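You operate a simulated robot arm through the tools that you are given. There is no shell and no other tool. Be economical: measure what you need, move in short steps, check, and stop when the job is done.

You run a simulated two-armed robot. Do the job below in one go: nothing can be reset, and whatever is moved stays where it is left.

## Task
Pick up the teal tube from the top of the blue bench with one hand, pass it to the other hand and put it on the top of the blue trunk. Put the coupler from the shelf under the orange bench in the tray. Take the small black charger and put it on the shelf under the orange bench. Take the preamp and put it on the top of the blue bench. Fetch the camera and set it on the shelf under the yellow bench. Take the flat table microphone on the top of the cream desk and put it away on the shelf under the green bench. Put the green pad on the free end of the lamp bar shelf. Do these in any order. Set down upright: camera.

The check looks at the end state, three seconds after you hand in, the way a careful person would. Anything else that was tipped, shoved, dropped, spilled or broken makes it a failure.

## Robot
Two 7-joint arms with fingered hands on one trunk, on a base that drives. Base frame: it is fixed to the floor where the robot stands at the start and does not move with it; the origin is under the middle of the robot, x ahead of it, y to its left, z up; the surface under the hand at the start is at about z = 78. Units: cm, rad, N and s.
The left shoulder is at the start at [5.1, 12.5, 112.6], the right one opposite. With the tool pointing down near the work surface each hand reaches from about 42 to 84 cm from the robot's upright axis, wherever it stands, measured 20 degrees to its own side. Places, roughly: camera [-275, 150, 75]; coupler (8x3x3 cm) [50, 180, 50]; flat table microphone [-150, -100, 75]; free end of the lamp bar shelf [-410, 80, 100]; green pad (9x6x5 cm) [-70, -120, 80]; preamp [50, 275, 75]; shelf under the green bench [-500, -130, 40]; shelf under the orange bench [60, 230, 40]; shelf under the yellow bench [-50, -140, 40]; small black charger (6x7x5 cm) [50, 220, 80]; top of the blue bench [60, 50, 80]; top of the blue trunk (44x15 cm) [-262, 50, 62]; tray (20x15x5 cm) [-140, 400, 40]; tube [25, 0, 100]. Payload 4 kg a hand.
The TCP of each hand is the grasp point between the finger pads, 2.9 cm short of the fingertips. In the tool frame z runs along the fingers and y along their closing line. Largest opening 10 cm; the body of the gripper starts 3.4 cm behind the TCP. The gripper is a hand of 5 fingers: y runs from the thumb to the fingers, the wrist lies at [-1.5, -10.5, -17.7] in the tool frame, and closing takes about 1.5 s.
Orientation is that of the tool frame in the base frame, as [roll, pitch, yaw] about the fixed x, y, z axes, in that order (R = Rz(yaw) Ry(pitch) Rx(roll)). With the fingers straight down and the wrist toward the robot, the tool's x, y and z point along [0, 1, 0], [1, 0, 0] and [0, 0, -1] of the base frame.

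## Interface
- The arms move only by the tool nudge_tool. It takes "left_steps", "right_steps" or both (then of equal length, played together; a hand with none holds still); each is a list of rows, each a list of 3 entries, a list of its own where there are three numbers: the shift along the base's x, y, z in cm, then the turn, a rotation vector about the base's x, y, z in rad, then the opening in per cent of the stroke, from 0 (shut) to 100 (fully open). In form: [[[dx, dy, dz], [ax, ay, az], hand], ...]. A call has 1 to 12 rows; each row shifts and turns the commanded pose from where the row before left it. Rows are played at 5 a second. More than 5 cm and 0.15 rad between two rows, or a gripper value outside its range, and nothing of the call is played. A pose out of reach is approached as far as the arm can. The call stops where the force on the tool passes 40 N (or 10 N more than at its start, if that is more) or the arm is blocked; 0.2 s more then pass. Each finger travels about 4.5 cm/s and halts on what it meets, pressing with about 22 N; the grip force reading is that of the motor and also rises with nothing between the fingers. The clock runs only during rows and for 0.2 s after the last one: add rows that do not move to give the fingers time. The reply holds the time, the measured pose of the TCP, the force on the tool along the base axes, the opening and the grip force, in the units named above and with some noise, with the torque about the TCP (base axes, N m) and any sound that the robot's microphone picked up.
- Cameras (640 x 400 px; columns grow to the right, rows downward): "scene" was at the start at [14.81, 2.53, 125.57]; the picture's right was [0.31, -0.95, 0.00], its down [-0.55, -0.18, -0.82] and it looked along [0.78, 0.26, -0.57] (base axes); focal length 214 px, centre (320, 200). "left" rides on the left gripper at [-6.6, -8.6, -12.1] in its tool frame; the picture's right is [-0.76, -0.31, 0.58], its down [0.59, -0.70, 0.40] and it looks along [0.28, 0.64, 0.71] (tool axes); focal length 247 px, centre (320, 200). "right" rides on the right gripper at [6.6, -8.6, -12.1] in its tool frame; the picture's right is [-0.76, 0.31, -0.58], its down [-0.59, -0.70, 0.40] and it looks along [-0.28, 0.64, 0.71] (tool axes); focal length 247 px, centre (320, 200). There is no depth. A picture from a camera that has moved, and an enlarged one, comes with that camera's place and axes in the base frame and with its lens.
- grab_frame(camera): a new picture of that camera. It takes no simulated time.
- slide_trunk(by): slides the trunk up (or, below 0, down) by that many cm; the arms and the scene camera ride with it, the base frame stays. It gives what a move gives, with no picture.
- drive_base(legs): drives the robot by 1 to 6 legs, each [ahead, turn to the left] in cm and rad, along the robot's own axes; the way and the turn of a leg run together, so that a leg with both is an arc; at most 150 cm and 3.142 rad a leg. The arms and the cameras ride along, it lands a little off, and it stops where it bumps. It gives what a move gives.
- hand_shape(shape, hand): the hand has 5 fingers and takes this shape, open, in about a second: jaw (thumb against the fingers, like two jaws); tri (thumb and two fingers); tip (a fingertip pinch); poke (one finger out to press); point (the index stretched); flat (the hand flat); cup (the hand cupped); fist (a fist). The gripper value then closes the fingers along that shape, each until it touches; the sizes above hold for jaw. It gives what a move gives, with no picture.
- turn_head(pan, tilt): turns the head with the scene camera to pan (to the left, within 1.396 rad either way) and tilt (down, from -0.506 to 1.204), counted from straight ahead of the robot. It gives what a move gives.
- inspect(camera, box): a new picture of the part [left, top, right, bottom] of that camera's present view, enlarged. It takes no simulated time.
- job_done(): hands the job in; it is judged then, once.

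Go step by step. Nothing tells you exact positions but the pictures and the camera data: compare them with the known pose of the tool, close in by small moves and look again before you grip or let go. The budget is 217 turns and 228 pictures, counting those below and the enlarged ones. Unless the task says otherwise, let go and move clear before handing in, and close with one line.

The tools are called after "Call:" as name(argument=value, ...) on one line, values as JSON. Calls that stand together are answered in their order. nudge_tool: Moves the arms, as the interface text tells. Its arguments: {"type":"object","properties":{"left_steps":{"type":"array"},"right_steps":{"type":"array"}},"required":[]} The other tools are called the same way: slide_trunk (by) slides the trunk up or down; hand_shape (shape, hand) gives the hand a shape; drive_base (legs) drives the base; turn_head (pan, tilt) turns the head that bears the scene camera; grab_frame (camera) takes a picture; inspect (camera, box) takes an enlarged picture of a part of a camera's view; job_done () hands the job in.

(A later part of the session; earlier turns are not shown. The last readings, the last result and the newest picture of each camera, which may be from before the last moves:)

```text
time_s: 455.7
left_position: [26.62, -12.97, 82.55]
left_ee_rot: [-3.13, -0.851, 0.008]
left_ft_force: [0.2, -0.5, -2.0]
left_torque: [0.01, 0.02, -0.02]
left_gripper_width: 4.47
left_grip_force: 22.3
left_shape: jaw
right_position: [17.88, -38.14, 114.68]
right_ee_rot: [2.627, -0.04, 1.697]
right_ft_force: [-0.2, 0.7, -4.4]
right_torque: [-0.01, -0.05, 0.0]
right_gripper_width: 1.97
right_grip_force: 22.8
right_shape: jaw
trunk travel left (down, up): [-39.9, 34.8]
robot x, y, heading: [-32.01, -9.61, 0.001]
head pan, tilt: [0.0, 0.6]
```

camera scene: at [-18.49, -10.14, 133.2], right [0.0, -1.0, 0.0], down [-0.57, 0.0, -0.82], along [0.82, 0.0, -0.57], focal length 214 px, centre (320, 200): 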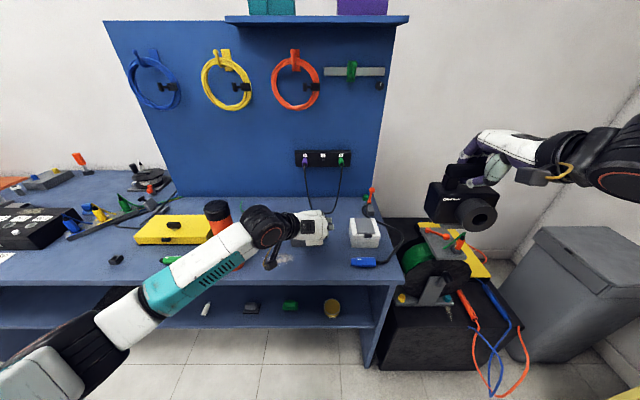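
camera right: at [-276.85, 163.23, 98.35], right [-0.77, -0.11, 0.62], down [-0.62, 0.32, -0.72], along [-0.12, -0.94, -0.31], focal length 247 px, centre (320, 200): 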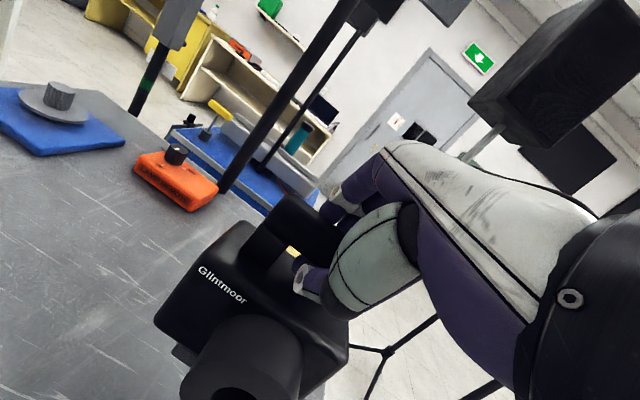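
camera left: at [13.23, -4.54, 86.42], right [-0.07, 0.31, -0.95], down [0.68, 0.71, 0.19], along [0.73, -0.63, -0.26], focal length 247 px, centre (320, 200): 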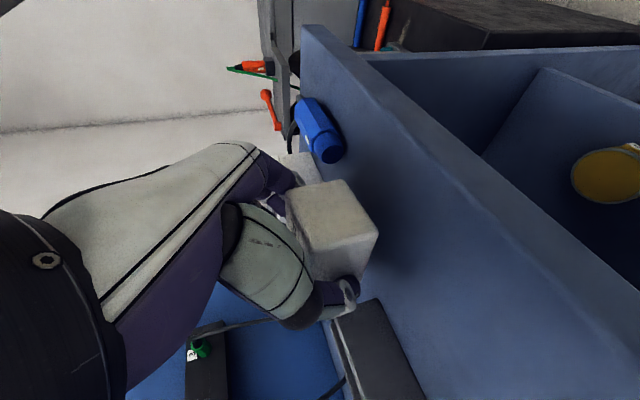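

Call:
nudge_tool(left_steps=[[[0, 0, -0.4], [0, 0, 0], 0], [[0, 0, -0.4], [0, 0, 0], 0], [[0, 0, 0], [0, 0, 0], 0]])

Call:
nudge_tool(left_steps=[[[0, 0, -0.3], [0, 0, 0], 0], [[0, 0, 0], [0, 0, 0], 0]])

Call:
nudge_tool(left_steps=[[[0, 0, -0.3], [0, 0, 0], 0], [[0, 0, 0], [0, 0, 0], 0]])

```text
time_s: 456.5
left_position: [26.65, -12.92, 81.65]
left_ee_rot: [-3.129, -0.851, 0.006]
left_ft_force: [0.5, 0.1, -3.4]
left_torque: [0.02, 0.0, -0.01]
left_gripper_width: 4.45
left_grip_force: 21.5
left_shape: jaw
right_position: [17.85, -38.15, 114.79]
right_ee_rot: [2.627, -0.04, 1.697]
right_ft_force: [-0.2, 0.7, -3.6]
right_torque: [0.01, -0.03, -0.01]
right_gripper_width: 2.0
right_grip_force: 21.7
right_shape: jaw
trunk travel left (down, up): [-39.9, 34.8]
robot x, y, heading: [-32.67, -9.95, -0.007]
head pan, tilt: [0.0, 0.6]
```

```text
time_s: 457.1
left_position: [26.72, -13.07, 81.54]
left_ee_rot: [-3.129, -0.85, 0.007]
left_ft_force: [0.2, -0.8, -2.4]
left_torque: [0.02, 0.03, -0.01]
left_gripper_width: 4.47
left_grip_force: 22.0
left_shape: jaw
right_position: [17.82, -38.2, 114.79]
right_ee_rot: [2.626, -0.038, 1.695]
right_ft_force: [0.5, 0.0, -3.6]
right_torque: [0.03, -0.02, 0.02]
right_gripper_width: 1.97
right_grip_force: 22.3
right_shape: jaw
trunk travel left (down, up): [-39.9, 34.8]
robot x, y, heading: [-32.24, -9.92, -0.002]
head pan, tilt: [0.0, 0.6]
```

```text
time_s: 457.7
left_position: [26.78, -12.92, 81.17]
left_ee_rot: [-3.129, -0.851, 0.007]
left_ft_force: [0.6, 0.1, -0.9]
left_torque: [0.04, 0.02, -0.01]
left_gripper_width: 4.5
left_grip_force: 22.0
left_shape: jaw
right_position: [17.84, -38.15, 114.86]
right_ee_rot: [2.623, -0.039, 1.696]
right_ft_force: [-0.9, -0.1, -4.2]
right_torque: [0.0, -0.01, 0.01]
right_gripper_width: 1.99
right_grip_force: 21.9
right_shape: jaw
trunk travel left (down, up): [-39.9, 34.8]
robot x, y, heading: [-32.26, -9.83, -0.004]
head pan, tilt: [0.0, 0.6]
```

Contact is just beginning. One more small step and then I'll release.

Call:
nudge_tool(left_steps=[[[0, 0, -0.25], [0, 0, 0], 0], [[0, 0, 0], [0, 0, 0], 0]])

Call:
nudge_tool(left_steps=[[[0, 0, 0], [0, 0, 0], 20], [[0, 0, 0], [0, 0, 0], 50], [[0, 0, 0], [0, 0, 0], 70], [[0, 0, 0], [0, 0, 0], 70], [[0, 0, 0], [0, 0, 0], 70], [[0, 0, 0], [0, 0, 0], 70], [[-1.2, 0, 1.1], [0, 0, 0], 70], [[-1.5, 0, 1.3], [0, 0, 0], 70], [[-1.5, 0, 1.5], [0, 0, 0], 70], [[-1, 0, 2], [0, 0, 0], 70], [[0, 0, 2.5], [0, 0, 0], 70], [[0, 0, 2.5], [0, 0, 0], 70]])

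Call:
inspect(camera="scene", box=[240, 180, 400, 290])

```text
time_s: 458.3
left_position: [26.73, -13.01, 81.13]
left_ee_rot: [-3.131, -0.852, 0.006]
left_ft_force: [-1.4, -1.0, 3.7]
left_torque: [0.08, -0.01, 0.09]
left_gripper_width: 4.43
left_grip_force: 21.7
left_shape: jaw
right_position: [17.74, -37.99, 114.83]
right_ee_rot: [2.624, -0.039, 1.696]
right_ft_force: [0.3, 0.5, -4.6]
right_torque: [-0.03, -0.02, 0.0]
right_gripper_width: 1.98
right_grip_force: 22.0
right_shape: jaw
trunk travel left (down, up): [-39.9, 34.8]
robot x, y, heading: [-32.44, -9.81, -0.005]
head pan, tilt: [0.0, 0.6]
```

```text
time_s: 460.9
left_position: [21.38, -13.05, 91.77]
left_ee_rot: [-3.127, -0.851, 0.006]
left_ft_force: [0.0, -0.7, 0.0]
left_torque: [0.03, 0.02, 0.0]
left_gripper_width: 6.99
left_grip_force: 0.0
left_shape: jaw
right_position: [17.82, -38.12, 114.71]
right_ee_rot: [2.625, -0.04, 1.695]
right_ft_force: [-0.2, 0.1, -4.3]
right_torque: [0.0, -0.07, 0.03]
right_gripper_width: 1.94
right_grip_force: 22.4
right_shape: jaw
trunk travel left (down, up): [-39.9, 34.8]
robot x, y, heading: [-32.37, -10.09, -0.004]
head pan, tilt: [0.0, 0.6]
```

```text
3.64 times, centred on (320, 235) of scene
camera zoom: at [-18.53, -10.16, 133.2], right [0.0, -1.0, 0.0], down [-0.57, 0.0, -0.82], along [0.82, 0.0, -0.57], focal length 780 px, centre (320, 73)
```

zoom: 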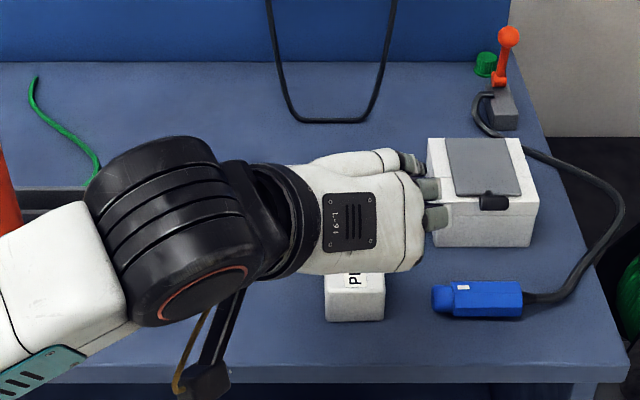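

The preamp stands on the blue bench. I'll back off and turn to face the yellow bench in the south.

Call:
drive_base(legs=[[-26, 0], [0, -1.57]])

Call:
grab_frame(camera="scene")

```text
time_s: 466.7
left_position: [-61.53, -63.35, 91.81]
left_ee_rot: [-3.129, -0.848, -1.571]
left_ft_force: [0.3, 0.2, 0.3]
left_torque: [-0.01, -0.01, 0.0]
left_gripper_width: 6.98
left_grip_force: 0.1
left_shape: jaw
right_position: [-86.68, -59.58, 114.76]
right_ee_rot: [2.624, -0.04, 0.12]
right_ft_force: [0.0, -0.2, -3.3]
right_torque: [-0.02, 0.01, -0.01]
right_gripper_width: 1.97
right_grip_force: 22.1
right_shape: jaw
trunk travel left (down, up): [-39.9, 34.8]
robot x, y, heading: [-58.43, -9.85, -1.579]
head pan, tilt: [0.0, 0.6]
```

```text
76 pictures are left
camera scene: at [-58.11, -23.61, 133.2], right [-1.0, 0.01, 0.0], down [0.01, 0.57, -0.82], along [-0.01, -0.82, -0.57], focal length 214 px, centre (320, 200)
```

scene: 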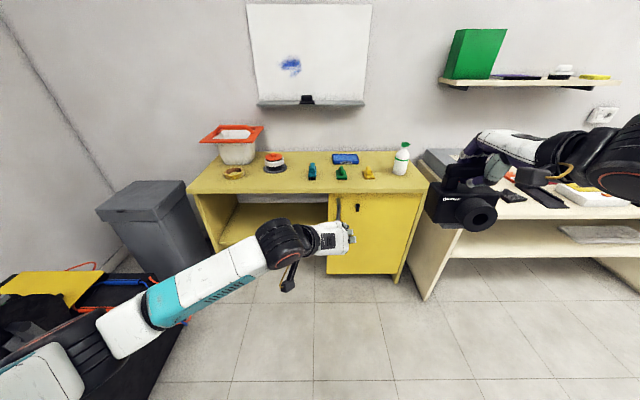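

The green pad is on the yellow bench top at about [-71, -125]. For the camera, the shelf is the open east part of the bench. I'll raise the left hand out of the way and move over in front of it.

Call:
nudge_tool(left_steps=[[[0.3, 0.5, 3], [0, 0, 0], 100], [[0.3, 0.5, 3], [0, 0, 0], 100], [[0.3, 0.5, 3], [0, 0, 0], 100], [[0.3, 0.5, 3], [0, 0, 0], 100], [[0.3, 0.5, 3], [0, 0, 0], 100], [[0.3, 0.5, 3], [0, 0, 0], 100], [[0.3, 0.5, 3], [0, 0, 0], 100], [[0.3, 0.5, 3], [0, 0, 0], 100], [[0.3, 0.5, 3], [0, 0, 0], 100], [[0.3, 0.5, 3], [0, 0, 0], 100], [[0.3, 0.5, 3], [0, 0, 0], 100], [[0.3, 0.5, 3], [0, 0, 0], 100]])

Call:
drive_base(legs=[[0, 0.9], [46, 0], [0, -0.9]])

Call:
slide_trunk(by=-30)

Call:
turn_head(pan=0, tilt=0.5)

Call:
grab_frame(camera="scene")

```text
time_s: 469.3
left_position: [-58.19, -57.41, 127.95]
left_ee_rot: [-3.127, -0.851, -1.574]
left_ft_force: [-0.5, 0.5, -0.2]
left_torque: [0.03, 0.0, 0.04]
left_gripper_width: 9.97
left_grip_force: 0.1
left_shape: jaw
right_position: [-86.61, -59.62, 114.74]
right_ee_rot: [2.625, -0.038, 0.119]
right_ft_force: [0.6, 0.3, -3.1]
right_torque: [-0.03, -0.02, -0.02]
right_gripper_width: 1.97
right_grip_force: 22.0
right_shape: jaw
trunk travel left (down, up): [-39.9, 34.8]
robot x, y, heading: [-57.91, -9.83, -1.576]
head pan, tilt: [0.0, 0.6]
```

```text
time_s: 476.8
left_position: [-22.75, -86.26, 127.95]
left_ee_rot: [-3.128, -0.85, -1.582]
left_ft_force: [-0.5, 0.4, 0.2]
left_torque: [0.01, -0.01, -0.01]
left_gripper_width: 9.97
left_grip_force: 0.0
left_shape: jaw
right_position: [-51.35, -87.95, 114.76]
right_ee_rot: [2.625, -0.041, 0.108]
right_ft_force: [-0.3, -0.3, -4.5]
right_torque: [-0.04, 0.0, 0.0]
right_gripper_width: 1.91
right_grip_force: 21.7
right_shape: jaw
trunk travel left (down, up): [-39.9, 34.8]
robot x, y, heading: [-22.01, -38.36, -1.591]
head pan, tilt: [0.0, 0.6]
```

```text
time_s: 479.8
left_position: [-22.82, -86.09, 98.0]
left_ee_rot: [-3.126, -0.85, -1.584]
left_ft_force: [-0.2, 0.2, 0.2]
left_torque: [0.0, -0.04, -0.01]
left_gripper_width: 9.99
left_grip_force: 0.0
left_shape: jaw
right_position: [-51.44, -89.88, 81.34]
right_ee_rot: [2.704, -0.049, 0.103]
right_ft_force: [-0.2, 0.7, -4.1]
right_torque: [-0.04, -0.01, -0.02]
right_gripper_width: 1.93
right_grip_force: 22.0
right_shape: jaw
trunk travel left (down, up): [-9.9, 64.8]
robot x, y, heading: [-21.95, -38.34, -1.594]
head pan, tilt: [0.0, 0.6]
```

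```text
time_s: 480.5
left_position: [-22.78, -86.21, 97.92]
left_ee_rot: [-3.129, -0.851, -1.58]
left_ft_force: [0.8, -0.6, -0.4]
left_torque: [-0.03, 0.0, 0.01]
left_gripper_width: 9.99
left_grip_force: 0.0
left_shape: jaw
right_position: [-51.4, -89.77, 81.38]
right_ee_rot: [2.707, -0.048, 0.101]
right_ft_force: [-0.1, -0.9, -3.4]
right_torque: [-0.07, 0.0, 0.03]
right_gripper_width: 1.95
right_grip_force: 22.1
right_shape: jaw
trunk travel left (down, up): [-9.9, 64.8]
robot x, y, heading: [-22.36, -38.38, -1.586]
head pan, tilt: [0.0, 0.499]
```

```text
75 pictures are left
camera scene: at [-22.59, -62.4, 103.04], right [-1.0, 0.02, 0.0], down [0.01, 0.48, -0.88], along [-0.02, -0.88, -0.48], focal length 214 px, centre (320, 200)
```

scene: 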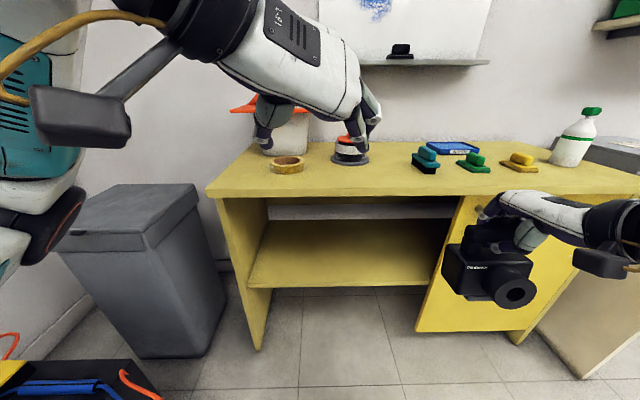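

The shelf is empty between x -57 and -9, at z about 43. I'll restore the camera's level tilt and lower it in front of the opening, then turn the base a little so it lines up with the middle.

Call:
drive_base(legs=[[0, 0.2]])

Call:
nudge_tool(right_steps=[[[0.1, -0.8, -1], [-0.04, -0.004, 0], 0], [[0.1, -0.8, -1], [-0.04, -0.004, 0], 0], [[0.1, -0.8, -1.5], [0, 0, 0], 0], [[0.1, -0.8, -1.5], [0, 0, 0], 0], [[0.1, -0.8, -1.5], [0, 0, 0], 0], [[0.1, -0.8, -1.5], [0, 0, 0], 0], [[0.1, -0.8, -1.5], [0, 0, 0], 0], [[0.1, -0.8, -1.5], [0, 0, 0], 0], [[0.1, -0.8, -1.5], [0, 0, 0], 0], [[0.1, -0.8, -1.5], [0, 0, 0], 0], [[0, 0, -1.5], [0, 0, 0], 0], [[0, 0, -1.5], [0, 0, 0], 0]])

Call:
grab_frame(camera="scene")

```text
time_s: 481.7
left_position: [-13.02, -85.36, 98.06]
left_ee_rot: [-3.127, -0.849, -1.379]
left_ft_force: [-0.1, -0.2, 0.2]
left_torque: [0.0, -0.03, -0.01]
left_gripper_width: 9.99
left_grip_force: 0.1
left_shape: jaw
right_position: [-40.31, -94.64, 81.3]
right_ee_rot: [2.705, -0.05, 0.311]
right_ft_force: [0.5, 0.2, -3.3]
right_torque: [-0.05, -0.01, 0.0]
right_gripper_width: 1.91
right_grip_force: 21.8
right_shape: jaw
trunk travel left (down, up): [-9.9, 64.8]
robot x, y, heading: [-22.0, -38.89, -1.388]
head pan, tilt: [0.0, 0.499]
```

```text
time_s: 484.3
left_position: [-12.98, -85.36, 97.94]
left_ee_rot: [-3.129, -0.849, -1.378]
left_ft_force: [-0.3, 0.6, 0.2]
left_torque: [-0.01, 0.03, 0.0]
left_gripper_width: 9.98
left_grip_force: 0.0
left_shape: jaw
right_position: [-39.33, -102.53, 64.41]
right_ee_rot: [2.626, -0.032, 0.314]
right_ft_force: [-0.1, -0.1, -3.6]
right_torque: [-0.04, 0.02, 0.0]
right_gripper_width: 1.88
right_grip_force: 21.8
right_shape: jaw
trunk travel left (down, up): [-9.9, 64.8]
robot x, y, heading: [-22.34, -38.92, -1.386]
head pan, tilt: [0.0, 0.499]
```

```text
74 pictures are left
camera scene: at [-17.71, -62.01, 103.04], right [-0.98, -0.18, 0.0], down [-0.09, 0.47, -0.88], along [0.16, -0.86, -0.48], focal length 214 px, centre (320, 200)
```

scene: 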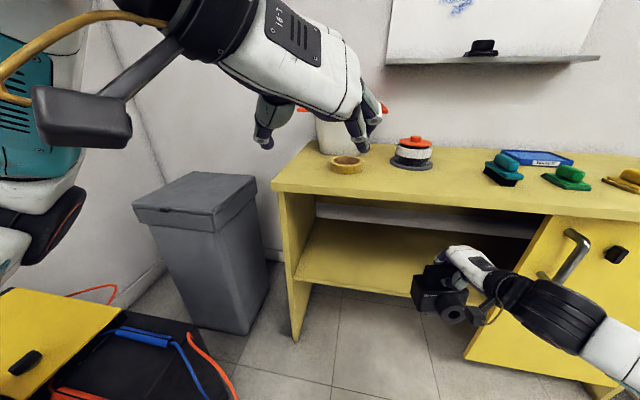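

I'll lower 4 cm more so the hand clears under the top, then drive in.

Call:
nudge_tool(right_steps=[[[0, 0, -1.3], [0, 0, 0], 0], [[0, 0, -1.3], [0, 0, 0], 0], [[0, 0, -1.2], [0, 0, 0], 0], [[0, 0, 0], [0, 0, 0], 0]])

Call:
drive_base(legs=[[10, 0]])

Call:
inspect(camera="scene", box=[280, 180, 600, 380])

Call:
grab_frame(camera="right")

```text
time_s: 485.3
left_position: [-12.96, -85.27, 98.06]
left_ee_rot: [-3.129, -0.85, -1.378]
left_ft_force: [0.3, -0.5, 0.0]
left_torque: [0.02, -0.02, 0.0]
left_gripper_width: 9.98
left_grip_force: 0.0
left_shape: jaw
right_position: [-39.34, -102.33, 60.51]
right_ee_rot: [2.629, -0.031, 0.314]
right_ft_force: [-0.3, -0.4, -3.0]
right_torque: [-0.01, -0.02, -0.01]
right_gripper_width: 1.89
right_grip_force: 21.9
right_shape: jaw
trunk travel left (down, up): [-9.9, 64.8]
robot x, y, heading: [-22.06, -38.29, -1.381]
head pan, tilt: [0.0, 0.499]
```

```text
time_s: 486.4
left_position: [-11.07, -95.02, 97.97]
left_ee_rot: [-3.126, -0.85, -1.379]
left_ft_force: [0.2, 0.1, 0.0]
left_torque: [-0.01, 0.02, -0.04]
left_gripper_width: 9.99
left_grip_force: 0.2
left_shape: jaw
right_position: [-37.39, -112.17, 60.4]
right_ee_rot: [2.627, -0.032, 0.312]
right_ft_force: [-0.4, -0.4, -3.3]
right_torque: [-0.05, -0.03, 0.02]
right_gripper_width: 1.88
right_grip_force: 22.1
right_shape: jaw
trunk travel left (down, up): [-9.9, 64.8]
robot x, y, heading: [-20.27, -48.26, -1.382]
head pan, tilt: [0.0, 0.499]
```

```text
2.00 times, centred on (440, 280) of scene
camera zoom: at [-15.86, -71.73, 103.04], right [-0.98, -0.18, 0.0], down [-0.09, 0.47, -0.88], along [0.16, -0.86, -0.48], focal length 429 px, centre (80, 40)
```

zoom: 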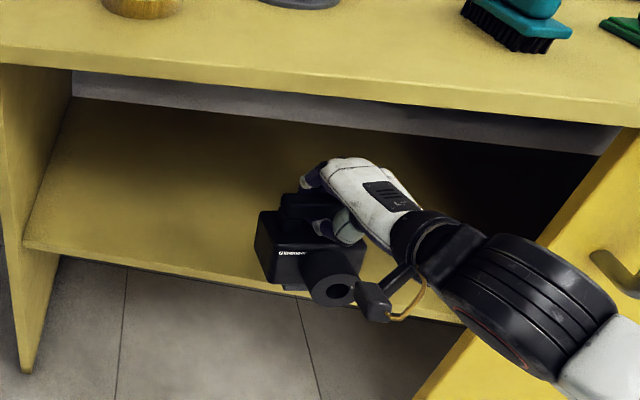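

```text
72 pictures are left
camera right: at [-35.51, -97.4, 66.95], right [-0.74, -0.23, 0.63], down [-0.67, 0.22, -0.71], along [0.02, -0.95, -0.32], focal length 247 px, centre (320, 200)
```

right: 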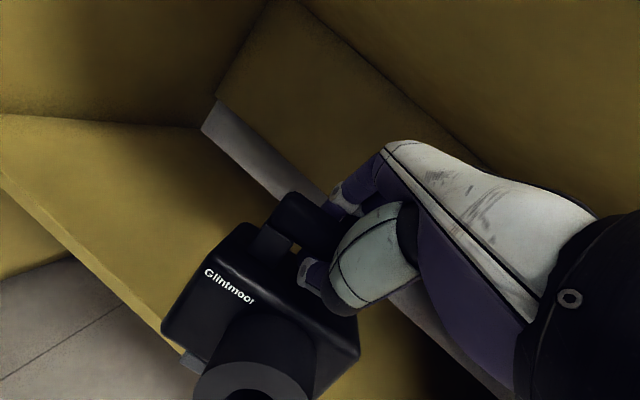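

Call:
drive_base(legs=[[9.5, 0]])

Call:
nudge_tool(right_steps=[[[0, 0, -0.5], [0, 0, 0], 0], [[0, 0, -0.4], [0, 0, 0], 0], [[0, 0, 0], [0, 0, 0], 0]])

Call:
grab_frame(camera="right")

Call:
inspect(camera="scene", box=[320, 200, 560, 350])

```text
time_s: 487.6
left_position: [-9.31, -104.31, 97.93]
left_ee_rot: [-3.131, -0.85, -1.375]
left_ft_force: [0.1, -0.2, 0.9]
left_torque: [0.02, 0.0, -0.02]
left_gripper_width: 9.96
left_grip_force: 0.1
left_shape: jaw
right_position: [-35.61, -121.37, 60.43]
right_ee_rot: [2.628, -0.03, 0.315]
right_ft_force: [0.1, 0.8, -4.0]
right_torque: [-0.06, -0.05, 0.02]
right_gripper_width: 1.9
right_grip_force: 22.3
right_shape: jaw
trunk travel left (down, up): [-9.9, 64.8]
robot x, y, heading: [-18.75, -57.12, -1.386]
head pan, tilt: [0.0, 0.499]
```

```text
time_s: 488.4
left_position: [-9.41, -104.24, 97.93]
left_ee_rot: [-3.129, -0.851, -1.377]
left_ft_force: [-0.8, -0.6, 0.9]
left_torque: [0.01, 0.02, 0.02]
left_gripper_width: 10.0
left_grip_force: 0.2
left_shape: jaw
right_position: [-35.71, -121.4, 59.47]
right_ee_rot: [2.628, -0.032, 0.317]
right_ft_force: [-0.8, -0.1, -3.5]
right_torque: [-0.04, -0.02, 0.03]
right_gripper_width: 1.9
right_grip_force: 22.3
right_shape: jaw
trunk travel left (down, up): [-9.9, 64.8]
robot x, y, heading: [-18.64, -57.2, -1.382]
head pan, tilt: [0.0, 0.499]
```

```text
71 pictures are left
camera right: at [-33.78, -106.57, 65.97], right [-0.74, -0.23, 0.63], down [-0.67, 0.22, -0.71], along [0.02, -0.95, -0.32], focal length 247 px, centre (320, 200)
```

right: 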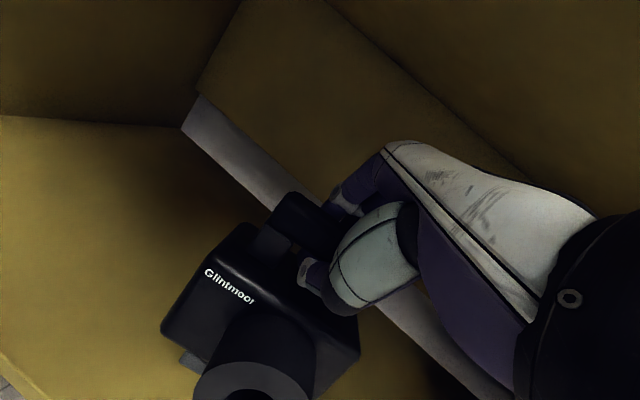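

```text
2.67 times, centred on (440, 275) of scene
camera zoom: at [-14.11, -80.95, 103.04], right [-0.98, -0.19, 0.0], down [-0.09, 0.47, -0.88], along [0.16, -0.86, -0.48], focal length 572 px, centre (0, 0)
```

zoom: 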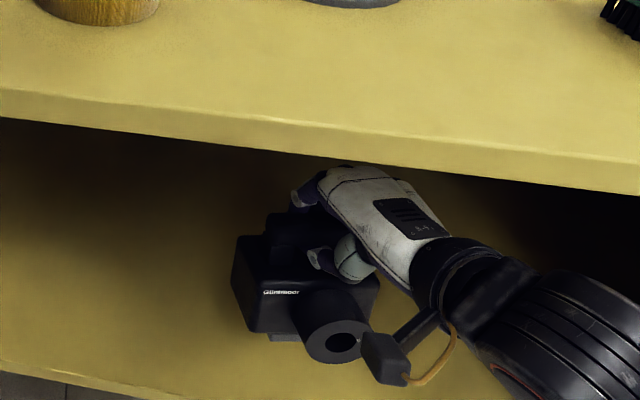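

Call:
nudge_tool(right_steps=[[[0, 0, -0.4], [0, 0, 0], 0], [[0, 0, -0.3], [0, 0, 0], 0], [[0, 0, 0], [0, 0, 0], 0]])

Call:
nudge_tool(right_steps=[[[0, 0, -0.4], [0, 0, 0], 0], [[0, 0, 0], [0, 0, 0], 0]])

Call:
nudge_tool(right_steps=[[[0, 0, -0.3], [0, 0, 0], 0], [[0, 0, 0], [0, 0, 0], 0]])

```text
time_s: 489.1
left_position: [-9.35, -104.27, 97.94]
left_ee_rot: [-3.128, -0.85, -1.378]
left_ft_force: [1.2, 0.0, -0.7]
left_torque: [0.03, -0.01, 0.01]
left_gripper_width: 9.98
left_grip_force: 0.1
left_shape: jaw
right_position: [-35.75, -121.41, 58.87]
right_ee_rot: [2.627, -0.033, 0.315]
right_ft_force: [-0.3, 0.5, -3.4]
right_torque: [-0.04, -0.02, 0.0]
right_gripper_width: 1.91
right_grip_force: 21.6
right_shape: jaw
trunk travel left (down, up): [-9.9, 64.8]
robot x, y, heading: [-18.38, -57.09, -1.385]
head pan, tilt: [0.0, 0.499]
```

```text
time_s: 489.8
left_position: [-9.25, -104.21, 98.0]
left_ee_rot: [-3.129, -0.852, -1.376]
left_ft_force: [-0.3, -0.2, -0.2]
left_torque: [-0.02, 0.01, 0.0]
left_gripper_width: 9.97
left_grip_force: 0.0
left_shape: jaw
right_position: [-35.63, -121.4, 58.39]
right_ee_rot: [2.626, -0.032, 0.315]
right_ft_force: [-0.6, 0.7, -3.3]
right_torque: [-0.06, -0.02, -0.02]
right_gripper_width: 1.88
right_grip_force: 21.5
right_shape: jaw
trunk travel left (down, up): [-9.9, 64.8]
robot x, y, heading: [-18.79, -56.92, -1.384]
head pan, tilt: [0.0, 0.499]
```

```text
time_s: 490.4
left_position: [-9.37, -104.12, 97.89]
left_ee_rot: [-3.126, -0.851, -1.379]
left_ft_force: [-0.7, 1.3, -0.6]
left_torque: [0.01, 0.01, 0.01]
left_gripper_width: 9.99
left_grip_force: 0.1
left_shape: jaw
right_position: [-35.71, -121.43, 58.19]
right_ee_rot: [2.629, -0.033, 0.313]
right_ft_force: [-0.2, -0.6, -4.1]
right_torque: [-0.05, -0.02, -0.02]
right_gripper_width: 1.87
right_grip_force: 22.4
right_shape: jaw
trunk travel left (down, up): [-9.9, 64.8]
robot x, y, heading: [-18.65, -57.2, -1.386]
head pan, tilt: [0.0, 0.499]
```

Call:
nudge_tool(right_steps=[[[0, 0, -0.4], [0, 0, 0], 0], [[0, 0, 0], [0, 0, 0], 0]])

Call:
nudge_tool(right_steps=[[[0, 0, -0.4], [0, 0, 0], 0], [[0, 0, 0], [0, 0, 0], 0]])

Call:
nudge_tool(right_steps=[[[0, 0, -0.3], [0, 0, 0], 0], [[0, 0, 0], [0, 0, 0], 0]])

Call:
inspect(camera="scene", box=[380, 260, 500, 350])

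```text
time_s: 490.9
left_position: [-9.33, -104.28, 97.97]
left_ee_rot: [-3.127, -0.851, -1.379]
left_ft_force: [0.6, 0.4, 0.1]
left_torque: [0.03, 0.01, -0.02]
left_gripper_width: 9.98
left_grip_force: 0.0
left_shape: jaw
right_position: [-35.7, -121.43, 57.72]
right_ee_rot: [2.628, -0.032, 0.314]
right_ft_force: [0.0, 0.8, -3.1]
right_torque: [-0.05, -0.06, 0.01]
right_gripper_width: 1.89
right_grip_force: 21.8
right_shape: jaw
trunk travel left (down, up): [-9.9, 64.8]
robot x, y, heading: [-18.63, -57.5, -1.384]
head pan, tilt: [0.0, 0.499]
```

```text
time_s: 491.6
left_position: [-9.32, -104.3, 98.03]
left_ee_rot: [-3.128, -0.852, -1.378]
left_ft_force: [-0.6, 0.1, -0.1]
left_torque: [-0.02, 0.01, -0.02]
left_gripper_width: 10.0
left_grip_force: 0.1
left_shape: jaw
right_position: [-35.53, -121.31, 57.33]
right_ee_rot: [2.627, -0.033, 0.313]
right_ft_force: [-0.6, 0.3, -3.5]
right_torque: [-0.08, 0.02, -0.01]
right_gripper_width: 1.91
right_grip_force: 22.1
right_shape: jaw
trunk travel left (down, up): [-9.9, 64.8]
robot x, y, heading: [-18.12, -57.38, -1.384]
head pan, tilt: [0.0, 0.499]
```

```text
time_s: 492.1
left_position: [-9.31, -104.44, 98.03]
left_ee_rot: [-3.13, -0.853, -1.375]
left_ft_force: [-0.3, 0.5, -0.3]
left_torque: [-0.04, -0.01, 0.02]
left_gripper_width: 9.97
left_grip_force: 0.0
left_shape: jaw
right_position: [-35.57, -121.41, 56.95]
right_ee_rot: [2.629, -0.032, 0.315]
right_ft_force: [0.7, -0.4, -3.4]
right_torque: [-0.06, -0.03, 0.01]
right_gripper_width: 1.88
right_grip_force: 21.5
right_shape: jaw
trunk travel left (down, up): [-9.9, 64.8]
robot x, y, heading: [-18.87, -57.46, -1.384]
head pan, tilt: [0.0, 0.499]
```

```text
4.44 times, centred on (440, 305) of scene
camera zoom: at [-14.11, -80.95, 103.04], right [-0.98, -0.19, 0.0], down [-0.09, 0.47, -0.88], along [0.16, -0.86, -0.48], focal length 953 px, centre (-213, -267)
```

zoom: 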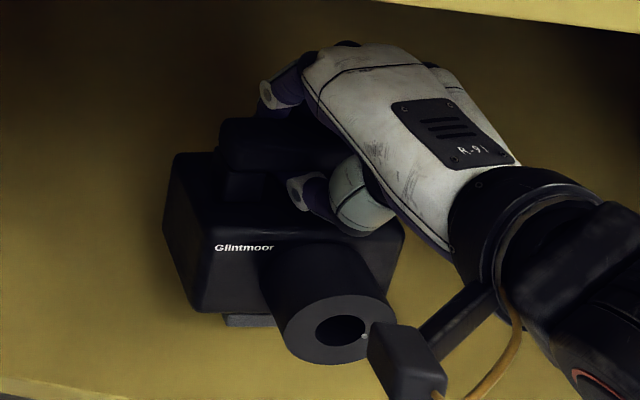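

Call:
nudge_tool(right_steps=[[[0, 0, -0.4], [0, 0, 0], 0], [[0, 0, 0], [0, 0, 0], 0]])

Call:
nudge_tool(right_steps=[[[0, 0, -0.4], [0, 0, 0], 0], [[0, 0, 0], [0, 0, 0], 0]])

Call:
nudge_tool(right_steps=[[[0, 0, -0.4], [0, 0, 0], 0], [[0, 0, 0], [0, 0, 0], 0]])

Call:
nudge_tool(right_steps=[[[0, 0, -0.3], [0, 0, 0], 0], [[0, 0, 0], [0, 0, 0], 0]])

```text
time_s: 492.8
left_position: [-9.4, -104.23, 98.05]
left_ee_rot: [-3.128, -0.851, -1.377]
left_ft_force: [-0.1, 0.0, 0.3]
left_torque: [-0.01, 0.03, 0.02]
left_gripper_width: 9.97
left_grip_force: 0.0
left_shape: jaw
right_position: [-35.62, -121.4, 56.66]
right_ee_rot: [2.63, -0.033, 0.315]
right_ft_force: [-0.1, 0.0, -3.0]
right_torque: [-0.09, -0.02, 0.0]
right_gripper_width: 1.89
right_grip_force: 22.3
right_shape: jaw
trunk travel left (down, up): [-9.9, 64.8]
robot x, y, heading: [-18.39, -57.5, -1.378]
head pan, tilt: [0.0, 0.499]
```

```text
time_s: 493.4
left_position: [-9.43, -104.34, 97.97]
left_ee_rot: [-3.13, -0.851, -1.377]
left_ft_force: [-0.2, -0.6, 0.3]
left_torque: [0.01, 0.01, 0.01]
left_gripper_width: 9.96
left_grip_force: 0.2
left_shape: jaw
right_position: [-35.65, -121.33, 56.17]
right_ee_rot: [2.628, -0.033, 0.315]
right_ft_force: [0.4, 0.0, -4.0]
right_torque: [-0.05, -0.01, 0.0]
right_gripper_width: 1.87
right_grip_force: 21.9
right_shape: jaw
trunk travel left (down, up): [-9.9, 64.8]
robot x, y, heading: [-18.54, -57.27, -1.379]
head pan, tilt: [0.0, 0.499]
```

```text
time_s: 493.9
left_position: [-9.32, -104.33, 98.11]
left_ee_rot: [-3.128, -0.852, -1.378]
left_ft_force: [-1.0, -0.2, 1.2]
left_torque: [-0.01, -0.01, 0.0]
left_gripper_width: 9.96
left_grip_force: 0.0
left_shape: jaw
right_position: [-35.65, -121.42, 55.91]
right_ee_rot: [2.628, -0.033, 0.316]
right_ft_force: [1.2, -0.7, -4.2]
right_torque: [-0.04, -0.05, 0.01]
right_gripper_width: 1.9
right_grip_force: 21.6
right_shape: jaw
trunk travel left (down, up): [-9.9, 64.8]
robot x, y, heading: [-18.39, -57.18, -1.39]
head pan, tilt: [0.0, 0.499]
```

```text
time_s: 494.6
left_position: [-9.3, -104.29, 97.93]
left_ee_rot: [-3.127, -0.853, -1.376]
left_ft_force: [0.9, -0.5, -0.8]
left_torque: [-0.03, 0.04, 0.02]
left_gripper_width: 10.0
left_grip_force: 0.0
left_shape: jaw
right_position: [-35.67, -121.41, 55.52]
right_ee_rot: [2.629, -0.032, 0.315]
right_ft_force: [0.3, -0.3, -3.9]
right_torque: [-0.04, 0.01, 0.01]
right_gripper_width: 1.89
right_grip_force: 22.3
right_shape: jaw
trunk travel left (down, up): [-9.9, 64.8]
robot x, y, heading: [-18.7, -57.69, -1.385]
head pan, tilt: [0.0, 0.499]
```

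Call:
nudge_tool(right_steps=[[[0, 0, -0.4], [0, 0, 0], 0], [[0, 0, 0], [0, 0, 0], 0]])

Call:
nudge_tool(right_steps=[[[0, 0, -0.3], [0, 0, 0], 0], [[0, 0, 0], [0, 0, 0], 0]])

Call:
grab_frame(camera="right")

```text
time_s: 495.1
left_position: [-9.43, -104.27, 98.02]
left_ee_rot: [-3.129, -0.852, -1.379]
left_ft_force: [-0.8, -0.9, -0.5]
left_torque: [0.0, -0.03, -0.01]
left_gripper_width: 9.98
left_grip_force: 0.1
left_shape: jaw
right_position: [-35.54, -121.41, 55.09]
right_ee_rot: [2.628, -0.032, 0.318]
right_ft_force: [-0.5, 0.8, -3.4]
right_torque: [-0.04, -0.01, -0.01]
right_gripper_width: 1.88
right_grip_force: 22.2
right_shape: jaw
trunk travel left (down, up): [-9.9, 64.8]
robot x, y, heading: [-18.7, -57.37, -1.383]
head pan, tilt: [0.0, 0.499]
```

```text
time_s: 495.8
left_position: [-9.22, -104.28, 97.81]
left_ee_rot: [-3.126, -0.853, -1.378]
left_ft_force: [-0.5, 0.4, -1.0]
left_torque: [-0.01, 0.02, 0.02]
left_gripper_width: 9.98
left_grip_force: 0.2
left_shape: jaw
right_position: [-35.51, -121.36, 54.85]
right_ee_rot: [2.628, -0.031, 0.315]
right_ft_force: [-0.3, -0.4, -3.1]
right_torque: [-0.06, -0.01, -0.01]
right_gripper_width: 1.89
right_grip_force: 22.1
right_shape: jaw
trunk travel left (down, up): [-9.9, 64.8]
robot x, y, heading: [-18.62, -57.44, -1.383]
head pan, tilt: [0.0, 0.499]
```

```text
68 pictures are left
camera right: at [-33.77, -106.64, 61.31], right [-0.74, -0.23, 0.63], down [-0.67, 0.22, -0.71], along [0.02, -0.95, -0.32], focal length 247 px, centre (320, 200)
```

right: 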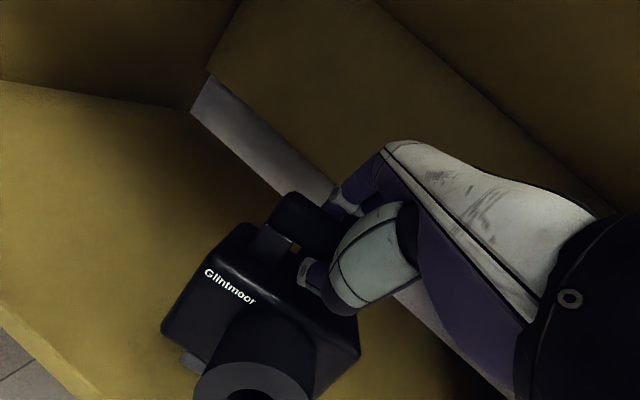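

Call:
nudge_tool(right_steps=[[[0, 0, -0.4], [0, 0, 0], 0], [[0, 0, 0], [0, 0, 0], 0]])

Call:
nudge_tool(right_steps=[[[0, 0, -0.4], [0, 0, 0], 0], [[0, 0, 0], [0, 0, 0], 0]])

Call:
nudge_tool(right_steps=[[[0, 0, -0.3], [0, 0, 0], 0], [[0, 0, 0], [0, 0, 0], 0]])

```text
time_s: 496.4
left_position: [-9.34, -104.22, 98.02]
left_ee_rot: [-3.128, -0.851, -1.375]
left_ft_force: [-1.0, -0.3, -0.4]
left_torque: [0.02, -0.01, -0.04]
left_gripper_width: 9.95
left_grip_force: 0.1
left_shape: jaw
right_position: [-35.69, -121.38, 54.5]
right_ee_rot: [2.629, -0.034, 0.314]
right_ft_force: [-0.5, -0.3, -3.2]
right_torque: [-0.03, -0.02, 0.03]
right_gripper_width: 1.88
right_grip_force: 22.3
right_shape: jaw
trunk travel left (down, up): [-9.9, 64.8]
robot x, y, heading: [-18.61, -57.37, -1.385]
head pan, tilt: [0.0, 0.499]
```

```text
time_s: 496.9
left_position: [-9.27, -104.22, 98.02]
left_ee_rot: [-3.126, -0.851, -1.378]
left_ft_force: [0.9, 0.5, -0.8]
left_torque: [0.05, 0.02, 0.03]
left_gripper_width: 9.96
left_grip_force: 0.1
left_shape: jaw
right_position: [-35.56, -121.42, 53.99]
right_ee_rot: [2.628, -0.033, 0.315]
right_ft_force: [-1.0, 0.7, -3.0]
right_torque: [-0.02, -0.02, 0.01]
right_gripper_width: 1.88
right_grip_force: 22.3
right_shape: jaw
trunk travel left (down, up): [-9.9, 64.8]
robot x, y, heading: [-18.49, -57.18, -1.39]
head pan, tilt: [0.0, 0.499]
```

```text
time_s: 497.6
left_position: [-9.33, -104.3, 97.87]
left_ee_rot: [-3.127, -0.852, -1.376]
left_ft_force: [-0.5, -0.9, -0.8]
left_torque: [0.03, 0.01, -0.02]
left_gripper_width: 10.0
left_grip_force: 0.0
left_shape: jaw
right_position: [-35.59, -121.38, 53.82]
right_ee_rot: [2.629, -0.031, 0.315]
right_ft_force: [-0.2, -0.6, -4.0]
right_torque: [-0.05, -0.02, 0.01]
right_gripper_width: 1.87
right_grip_force: 22.1
right_shape: jaw
trunk travel left (down, up): [-9.9, 64.8]
robot x, y, heading: [-18.67, -57.34, -1.387]
head pan, tilt: [0.0, 0.499]
```

Call:
nudge_tool(right_steps=[[[0, 0, -0.4], [0, 0, 0], 0], [[0, 0, 0], [0, 0, 0], 0]])

Call:
nudge_tool(right_steps=[[[0, 0, -0.4], [0, 0, 0], 0], [[0, 0, 0], [0, 0, 0], 0]])

Call:
inspect(camera="scene", box=[380, 260, 500, 350])

```text
time_s: 498.1
left_position: [-9.41, -104.21, 97.93]
left_ee_rot: [-3.131, -0.851, -1.375]
left_ft_force: [-1.3, -0.4, -1.4]
left_torque: [0.03, 0.01, 0.0]
left_gripper_width: 9.97
left_grip_force: 0.1
left_shape: jaw
right_position: [-35.71, -121.43, 53.33]
right_ee_rot: [2.629, -0.031, 0.313]
right_ft_force: [-1.0, 0.9, -3.4]
right_torque: [-0.03, -0.06, 0.0]
right_gripper_width: 1.9
right_grip_force: 22.4
right_shape: jaw
trunk travel left (down, up): [-9.9, 64.8]
robot x, y, heading: [-18.72, -57.49, -1.385]
head pan, tilt: [0.0, 0.499]
```

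```text
time_s: 498.8
left_position: [-9.4, -104.26, 98.05]
left_ee_rot: [-3.13, -0.851, -1.374]
left_ft_force: [-0.4, 0.3, -0.1]
left_torque: [0.0, 0.01, 0.0]
left_gripper_width: 9.99
left_grip_force: 0.0
left_shape: jaw
right_position: [-35.72, -121.4, 53.05]
right_ee_rot: [2.626, -0.032, 0.314]
right_ft_force: [-0.5, 0.3, -3.3]
right_torque: [-0.03, -0.05, -0.02]
right_gripper_width: 1.88
right_grip_force: 22.0
right_shape: jaw
trunk travel left (down, up): [-9.9, 64.8]
robot x, y, heading: [-18.49, -57.26, -1.382]
head pan, tilt: [0.0, 0.499]
```

```text
4.44 times, centred on (440, 305) of scene
camera zoom: at [-14.11, -80.95, 103.04], right [-0.98, -0.19, 0.0], down [-0.09, 0.47, -0.88], along [0.16, -0.86, -0.48], focal length 953 px, centre (-213, -267)
```

zoom: 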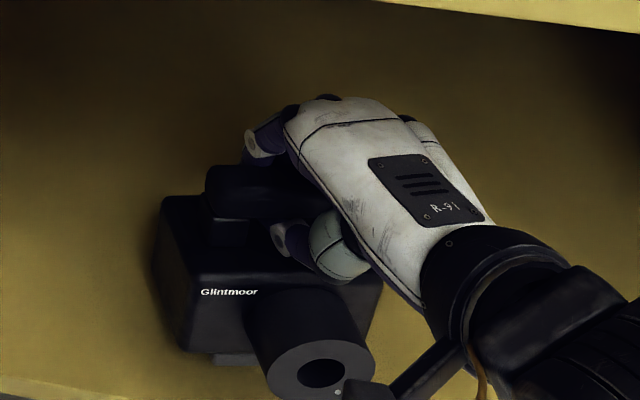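

Call:
nudge_tool(right_steps=[[[0, 0, -0.4], [0, 0, 0], 0], [[0, 0, 0], [0, 0, 0], 0]])

Call:
nudge_tool(right_steps=[[[0, 0, -0.3], [0, 0, 0], 0], [[0, 0, 0], [0, 0, 0], 0]])

Call:
nudge_tool(right_steps=[[[0, 0, -0.3], [0, 0, 0], 0], [[0, 0, 0], [0, 0, 0], 0]])

```text
time_s: 499.4
left_position: [-9.32, -104.37, 97.96]
left_ee_rot: [-3.127, -0.853, -1.379]
left_ft_force: [-0.8, 0.6, 0.1]
left_torque: [0.02, 0.0, -0.01]
left_gripper_width: 10.0
left_grip_force: 0.1
left_shape: jaw
right_position: [-35.61, -121.36, 52.54]
right_ee_rot: [2.629, -0.032, 0.315]
right_ft_force: [0.1, 0.4, -3.6]
right_torque: [-0.01, 0.0, 0.0]
right_gripper_width: 1.88
right_grip_force: 22.7
right_shape: jaw
trunk travel left (down, up): [-9.9, 64.8]
robot x, y, heading: [-18.72, -57.5, -1.386]
head pan, tilt: [0.0, 0.499]
```

```text
time_s: 499.9
left_position: [-9.43, -104.21, 98.01]
left_ee_rot: [-3.132, -0.852, -1.373]
left_ft_force: [-0.4, -0.7, 1.2]
left_torque: [0.01, 0.02, 0.0]
left_gripper_width: 9.99
left_grip_force: 0.1
left_shape: jaw
right_position: [-35.64, -121.36, 52.27]
right_ee_rot: [2.629, -0.033, 0.315]
right_ft_force: [0.0, 0.5, -2.9]
right_torque: [-0.03, -0.01, -0.02]
right_gripper_width: 1.89
right_grip_force: 22.1
right_shape: jaw
trunk travel left (down, up): [-9.9, 64.8]
robot x, y, heading: [-18.56, -57.85, -1.381]
head pan, tilt: [0.0, 0.499]
```

```text
time_s: 500.6
left_position: [-9.34, -104.3, 97.96]
left_ee_rot: [-3.131, -0.851, -1.375]
left_ft_force: [0.8, -0.1, -0.1]
left_torque: [0.0, -0.02, 0.01]
left_gripper_width: 9.99
left_grip_force: 0.0
left_shape: jaw
right_position: [-35.61, -121.34, 51.9]
right_ee_rot: [2.628, -0.032, 0.315]
right_ft_force: [-0.2, -0.5, -3.9]
right_torque: [-0.03, -0.05, 0.02]
right_gripper_width: 1.89
right_grip_force: 21.9
right_shape: jaw
trunk travel left (down, up): [-9.9, 64.8]
robot x, y, heading: [-18.6, -57.47, -1.384]
head pan, tilt: [0.0, 0.499]
```

Call:
nudge_tool(right_steps=[[[0, 0, -0.4], [0, 0, 0], 0], [[0, 0, 0], [0, 0, 0], 0]])

Call:
nudge_tool(right_steps=[[[0, 0, -0.4], [0, 0, 0], 0], [[0, 0, 0], [0, 0, 0], 0]])

Call:
nudge_tool(right_steps=[[[0, 0, -0.4], [0, 0, 0], 0], [[0, 0, 0], [0, 0, 0], 0]])

Call:
grab_frame(camera="right")

```text
time_s: 501.1
left_position: [-9.44, -104.15, 98.09]
left_ee_rot: [-3.129, -0.852, -1.377]
left_ft_force: [0.4, 0.7, 0.0]
left_torque: [-0.01, -0.02, 0.02]
left_gripper_width: 9.99
left_grip_force: 0.1
left_shape: jaw
right_position: [-35.67, -121.38, 51.7]
right_ee_rot: [2.626, -0.032, 0.315]
right_ft_force: [-1.4, 0.9, 2.2]
right_torque: [-0.01, -0.03, 0.04]
right_gripper_width: 1.87
right_grip_force: 22.1
right_shape: jaw
trunk travel left (down, up): [-9.9, 64.8]
robot x, y, heading: [-18.78, -57.65, -1.389]
head pan, tilt: [0.0, 0.499]
```

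```text
time_s: 501.8
left_position: [-9.4, -104.16, 97.94]
left_ee_rot: [-3.125, -0.853, -1.379]
left_ft_force: [0.0, -0.4, -0.6]
left_torque: [0.0, 0.01, -0.01]
left_gripper_width: 10.0
left_grip_force: 0.1
left_shape: jaw
right_position: [-35.6, -121.43, 51.21]
right_ee_rot: [2.628, -0.032, 0.316]
right_ft_force: [-1.6, 1.6, 3.0]
right_torque: [0.03, 0.04, 0.03]
right_gripper_width: 1.82
right_grip_force: 21.6
right_shape: jaw
trunk travel left (down, up): [-9.9, 64.8]
robot x, y, heading: [-18.69, -57.1, -1.385]
head pan, tilt: [0.0, 0.499]
```

```text
time_s: 502.4
left_position: [-9.28, -104.22, 98.02]
left_ee_rot: [-3.127, -0.851, -1.377]
left_ft_force: [0.1, -0.1, -0.5]
left_torque: [0.01, 0.0, 0.01]
left_gripper_width: 10.0
left_grip_force: 0.0
left_shape: jaw
right_position: [-35.69, -121.43, 50.89]
right_ee_rot: [2.626, -0.032, 0.315]
right_ft_force: [-0.4, -1.5, 5.3]
right_torque: [0.04, 0.03, 0.0]
right_gripper_width: 1.67
right_grip_force: 21.5
right_shape: jaw
trunk travel left (down, up): [-9.9, 64.8]
robot x, y, heading: [-18.77, -56.89, -1.387]
head pan, tilt: [0.0, 0.499]
```

```text
66 pictures are left
camera right: at [-33.77, -106.65, 57.32], right [-0.74, -0.22, 0.63], down [-0.67, 0.22, -0.71], along [0.02, -0.95, -0.31], focal length 247 px, centre (320, 200)
```

right: 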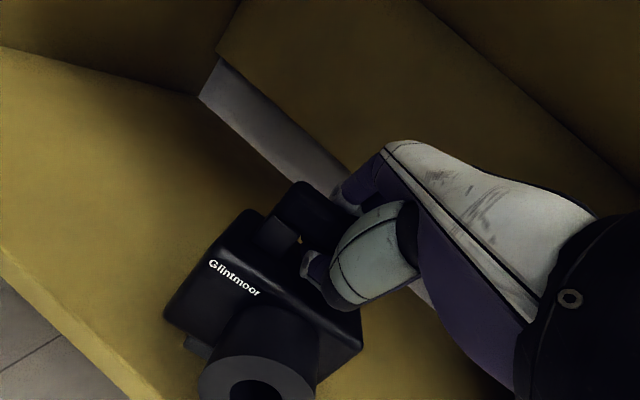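

The camera rests on the shelf. I'll open the hand and withdraw back along the finger line.

Call:
nudge_tool(right_steps=[[[0, 0, 0.3], [0, 0, 0], 10], [[0, 0, 0], [0, 0, 0], 30], [[0, 0, 0], [0, 0, 0], 50], [[0, 0, 0], [0, 0, 0], 60], [[0, 0, 0], [0, 0, 0], 60], [[0, 0, 0], [0, 0, 0], 60]])

Call:
nudge_tool(right_steps=[[[0, 0.4, 0.7], [0, 0, 0], 60], [[0, 0.5, 0.9], [0, 0, 0], 60], [[0, 0.5, 0.9], [0, 0, 0], 60], [[0, 0.6, 0.9], [0, 0, 0], 60], [[0, 0.6, 0.9], [0, 0, 0], 60], [[0, 0.8, 0.8], [0, 0, 0], 60], [[0, 0, 0], [0, 0, 0], 60]])

Call:
grab_frame(camera="right")

```text
time_s: 503.8
left_position: [-9.39, -104.1, 97.97]
left_ee_rot: [-3.13, -0.855, -1.375]
left_ft_force: [1.6, 1.1, -0.2]
left_torque: [0.03, -0.01, 0.01]
left_gripper_width: 9.97
left_grip_force: 0.1
left_shape: jaw
right_position: [-35.62, -121.31, 51.42]
right_ee_rot: [2.624, -0.032, 0.314]
right_ft_force: [0.3, -1.9, 18.2]
right_torque: [0.1, -0.07, 0.02]
right_gripper_width: 5.95
right_grip_force: 0.1
right_shape: jaw
trunk travel left (down, up): [-9.9, 64.8]
robot x, y, heading: [-18.76, -57.73, -1.384]
head pan, tilt: [0.0, 0.499]
```

```text
time_s: 505.4
left_position: [-9.36, -104.22, 98.01]
left_ee_rot: [-3.125, -0.852, -1.378]
left_ft_force: [0.3, -0.1, 0.3]
left_torque: [-0.03, 0.0, -0.01]
left_gripper_width: 9.97
left_grip_force: 0.0
left_shape: jaw
right_position: [-35.67, -117.88, 56.24]
right_ee_rot: [2.627, -0.031, 0.316]
right_ft_force: [0.0, 0.8, 0.3]
right_torque: [0.01, -0.02, 0.0]
right_gripper_width: 5.97
right_grip_force: 0.0
right_shape: jaw
trunk travel left (down, up): [-9.9, 64.8]
robot x, y, heading: [-18.49, -57.17, -1.386]
head pan, tilt: [0.0, 0.499]
```

```text
65 pictures are left
camera right: at [-33.81, -103.18, 62.67], right [-0.74, -0.23, 0.63], down [-0.67, 0.22, -0.71], along [0.02, -0.95, -0.32], focal length 247 px, centre (320, 200)
```

right: 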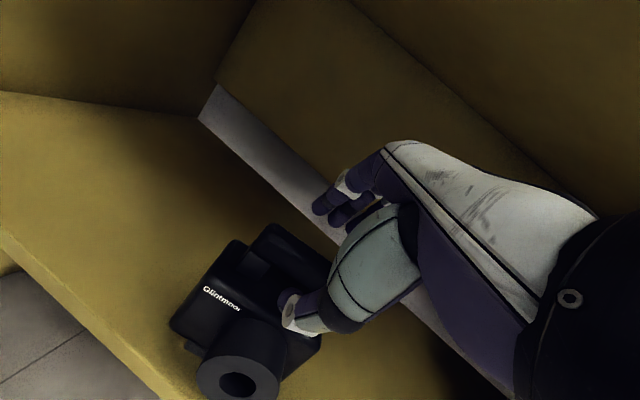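

The camera stands upright and the hand is nearly clear. I'll rise a bit more and back out.

Call:
nudge_tool(right_steps=[[[0, 0.5, 0.9], [0, 0, 0], 60], [[0, 0.5, 0.9], [0, 0, 0], 60], [[0, 0, 0], [0, 0, 0], 60]])

Call:
drive_base(legs=[[-24, 0]])

Call:
grab_frame(camera="scene")

```text
time_s: 506.1
left_position: [-9.3, -104.22, 97.88]
left_ee_rot: [-3.129, -0.852, -1.375]
left_ft_force: [-0.3, -0.1, 0.9]
left_torque: [0.0, 0.0, -0.02]
left_gripper_width: 9.96
left_grip_force: 0.1
left_shape: jaw
right_position: [-35.78, -116.89, 58.03]
right_ee_rot: [2.627, -0.032, 0.315]
right_ft_force: [0.0, 0.3, -0.6]
right_torque: [-0.01, -0.01, 0.0]
right_gripper_width: 5.95
right_grip_force: 0.1
right_shape: jaw
trunk travel left (down, up): [-9.9, 64.8]
robot x, y, heading: [-18.42, -57.34, -1.382]
head pan, tilt: [0.0, 0.499]
```

```text
time_s: 507.9
left_position: [-13.71, -81.03, 97.95]
left_ee_rot: [-3.129, -0.852, -1.376]
left_ft_force: [0.1, 0.0, 0.1]
left_torque: [0.02, 0.0, 0.02]
left_gripper_width: 10.01
left_grip_force: 0.0
left_shape: jaw
right_position: [-40.11, -93.83, 57.81]
right_ee_rot: [2.628, -0.032, 0.315]
right_ft_force: [0.3, -0.5, -1.1]
right_torque: [-0.02, 0.02, 0.03]
right_gripper_width: 5.98
right_grip_force: 0.1
right_shape: jaw
trunk travel left (down, up): [-9.9, 64.8]
robot x, y, heading: [-22.69, -34.03, -1.382]
head pan, tilt: [0.0, 0.499]
```

```text
64 pictures are left
camera scene: at [-18.47, -57.67, 103.05], right [-0.98, -0.19, 0.0], down [-0.09, 0.47, -0.88], along [0.16, -0.86, -0.48], focal length 214 px, centre (320, 200)
```

scene: 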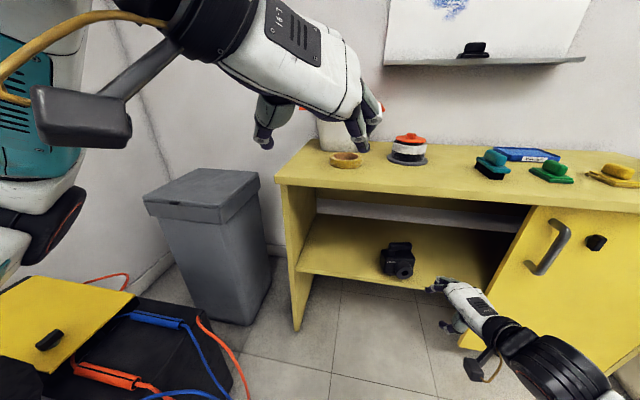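

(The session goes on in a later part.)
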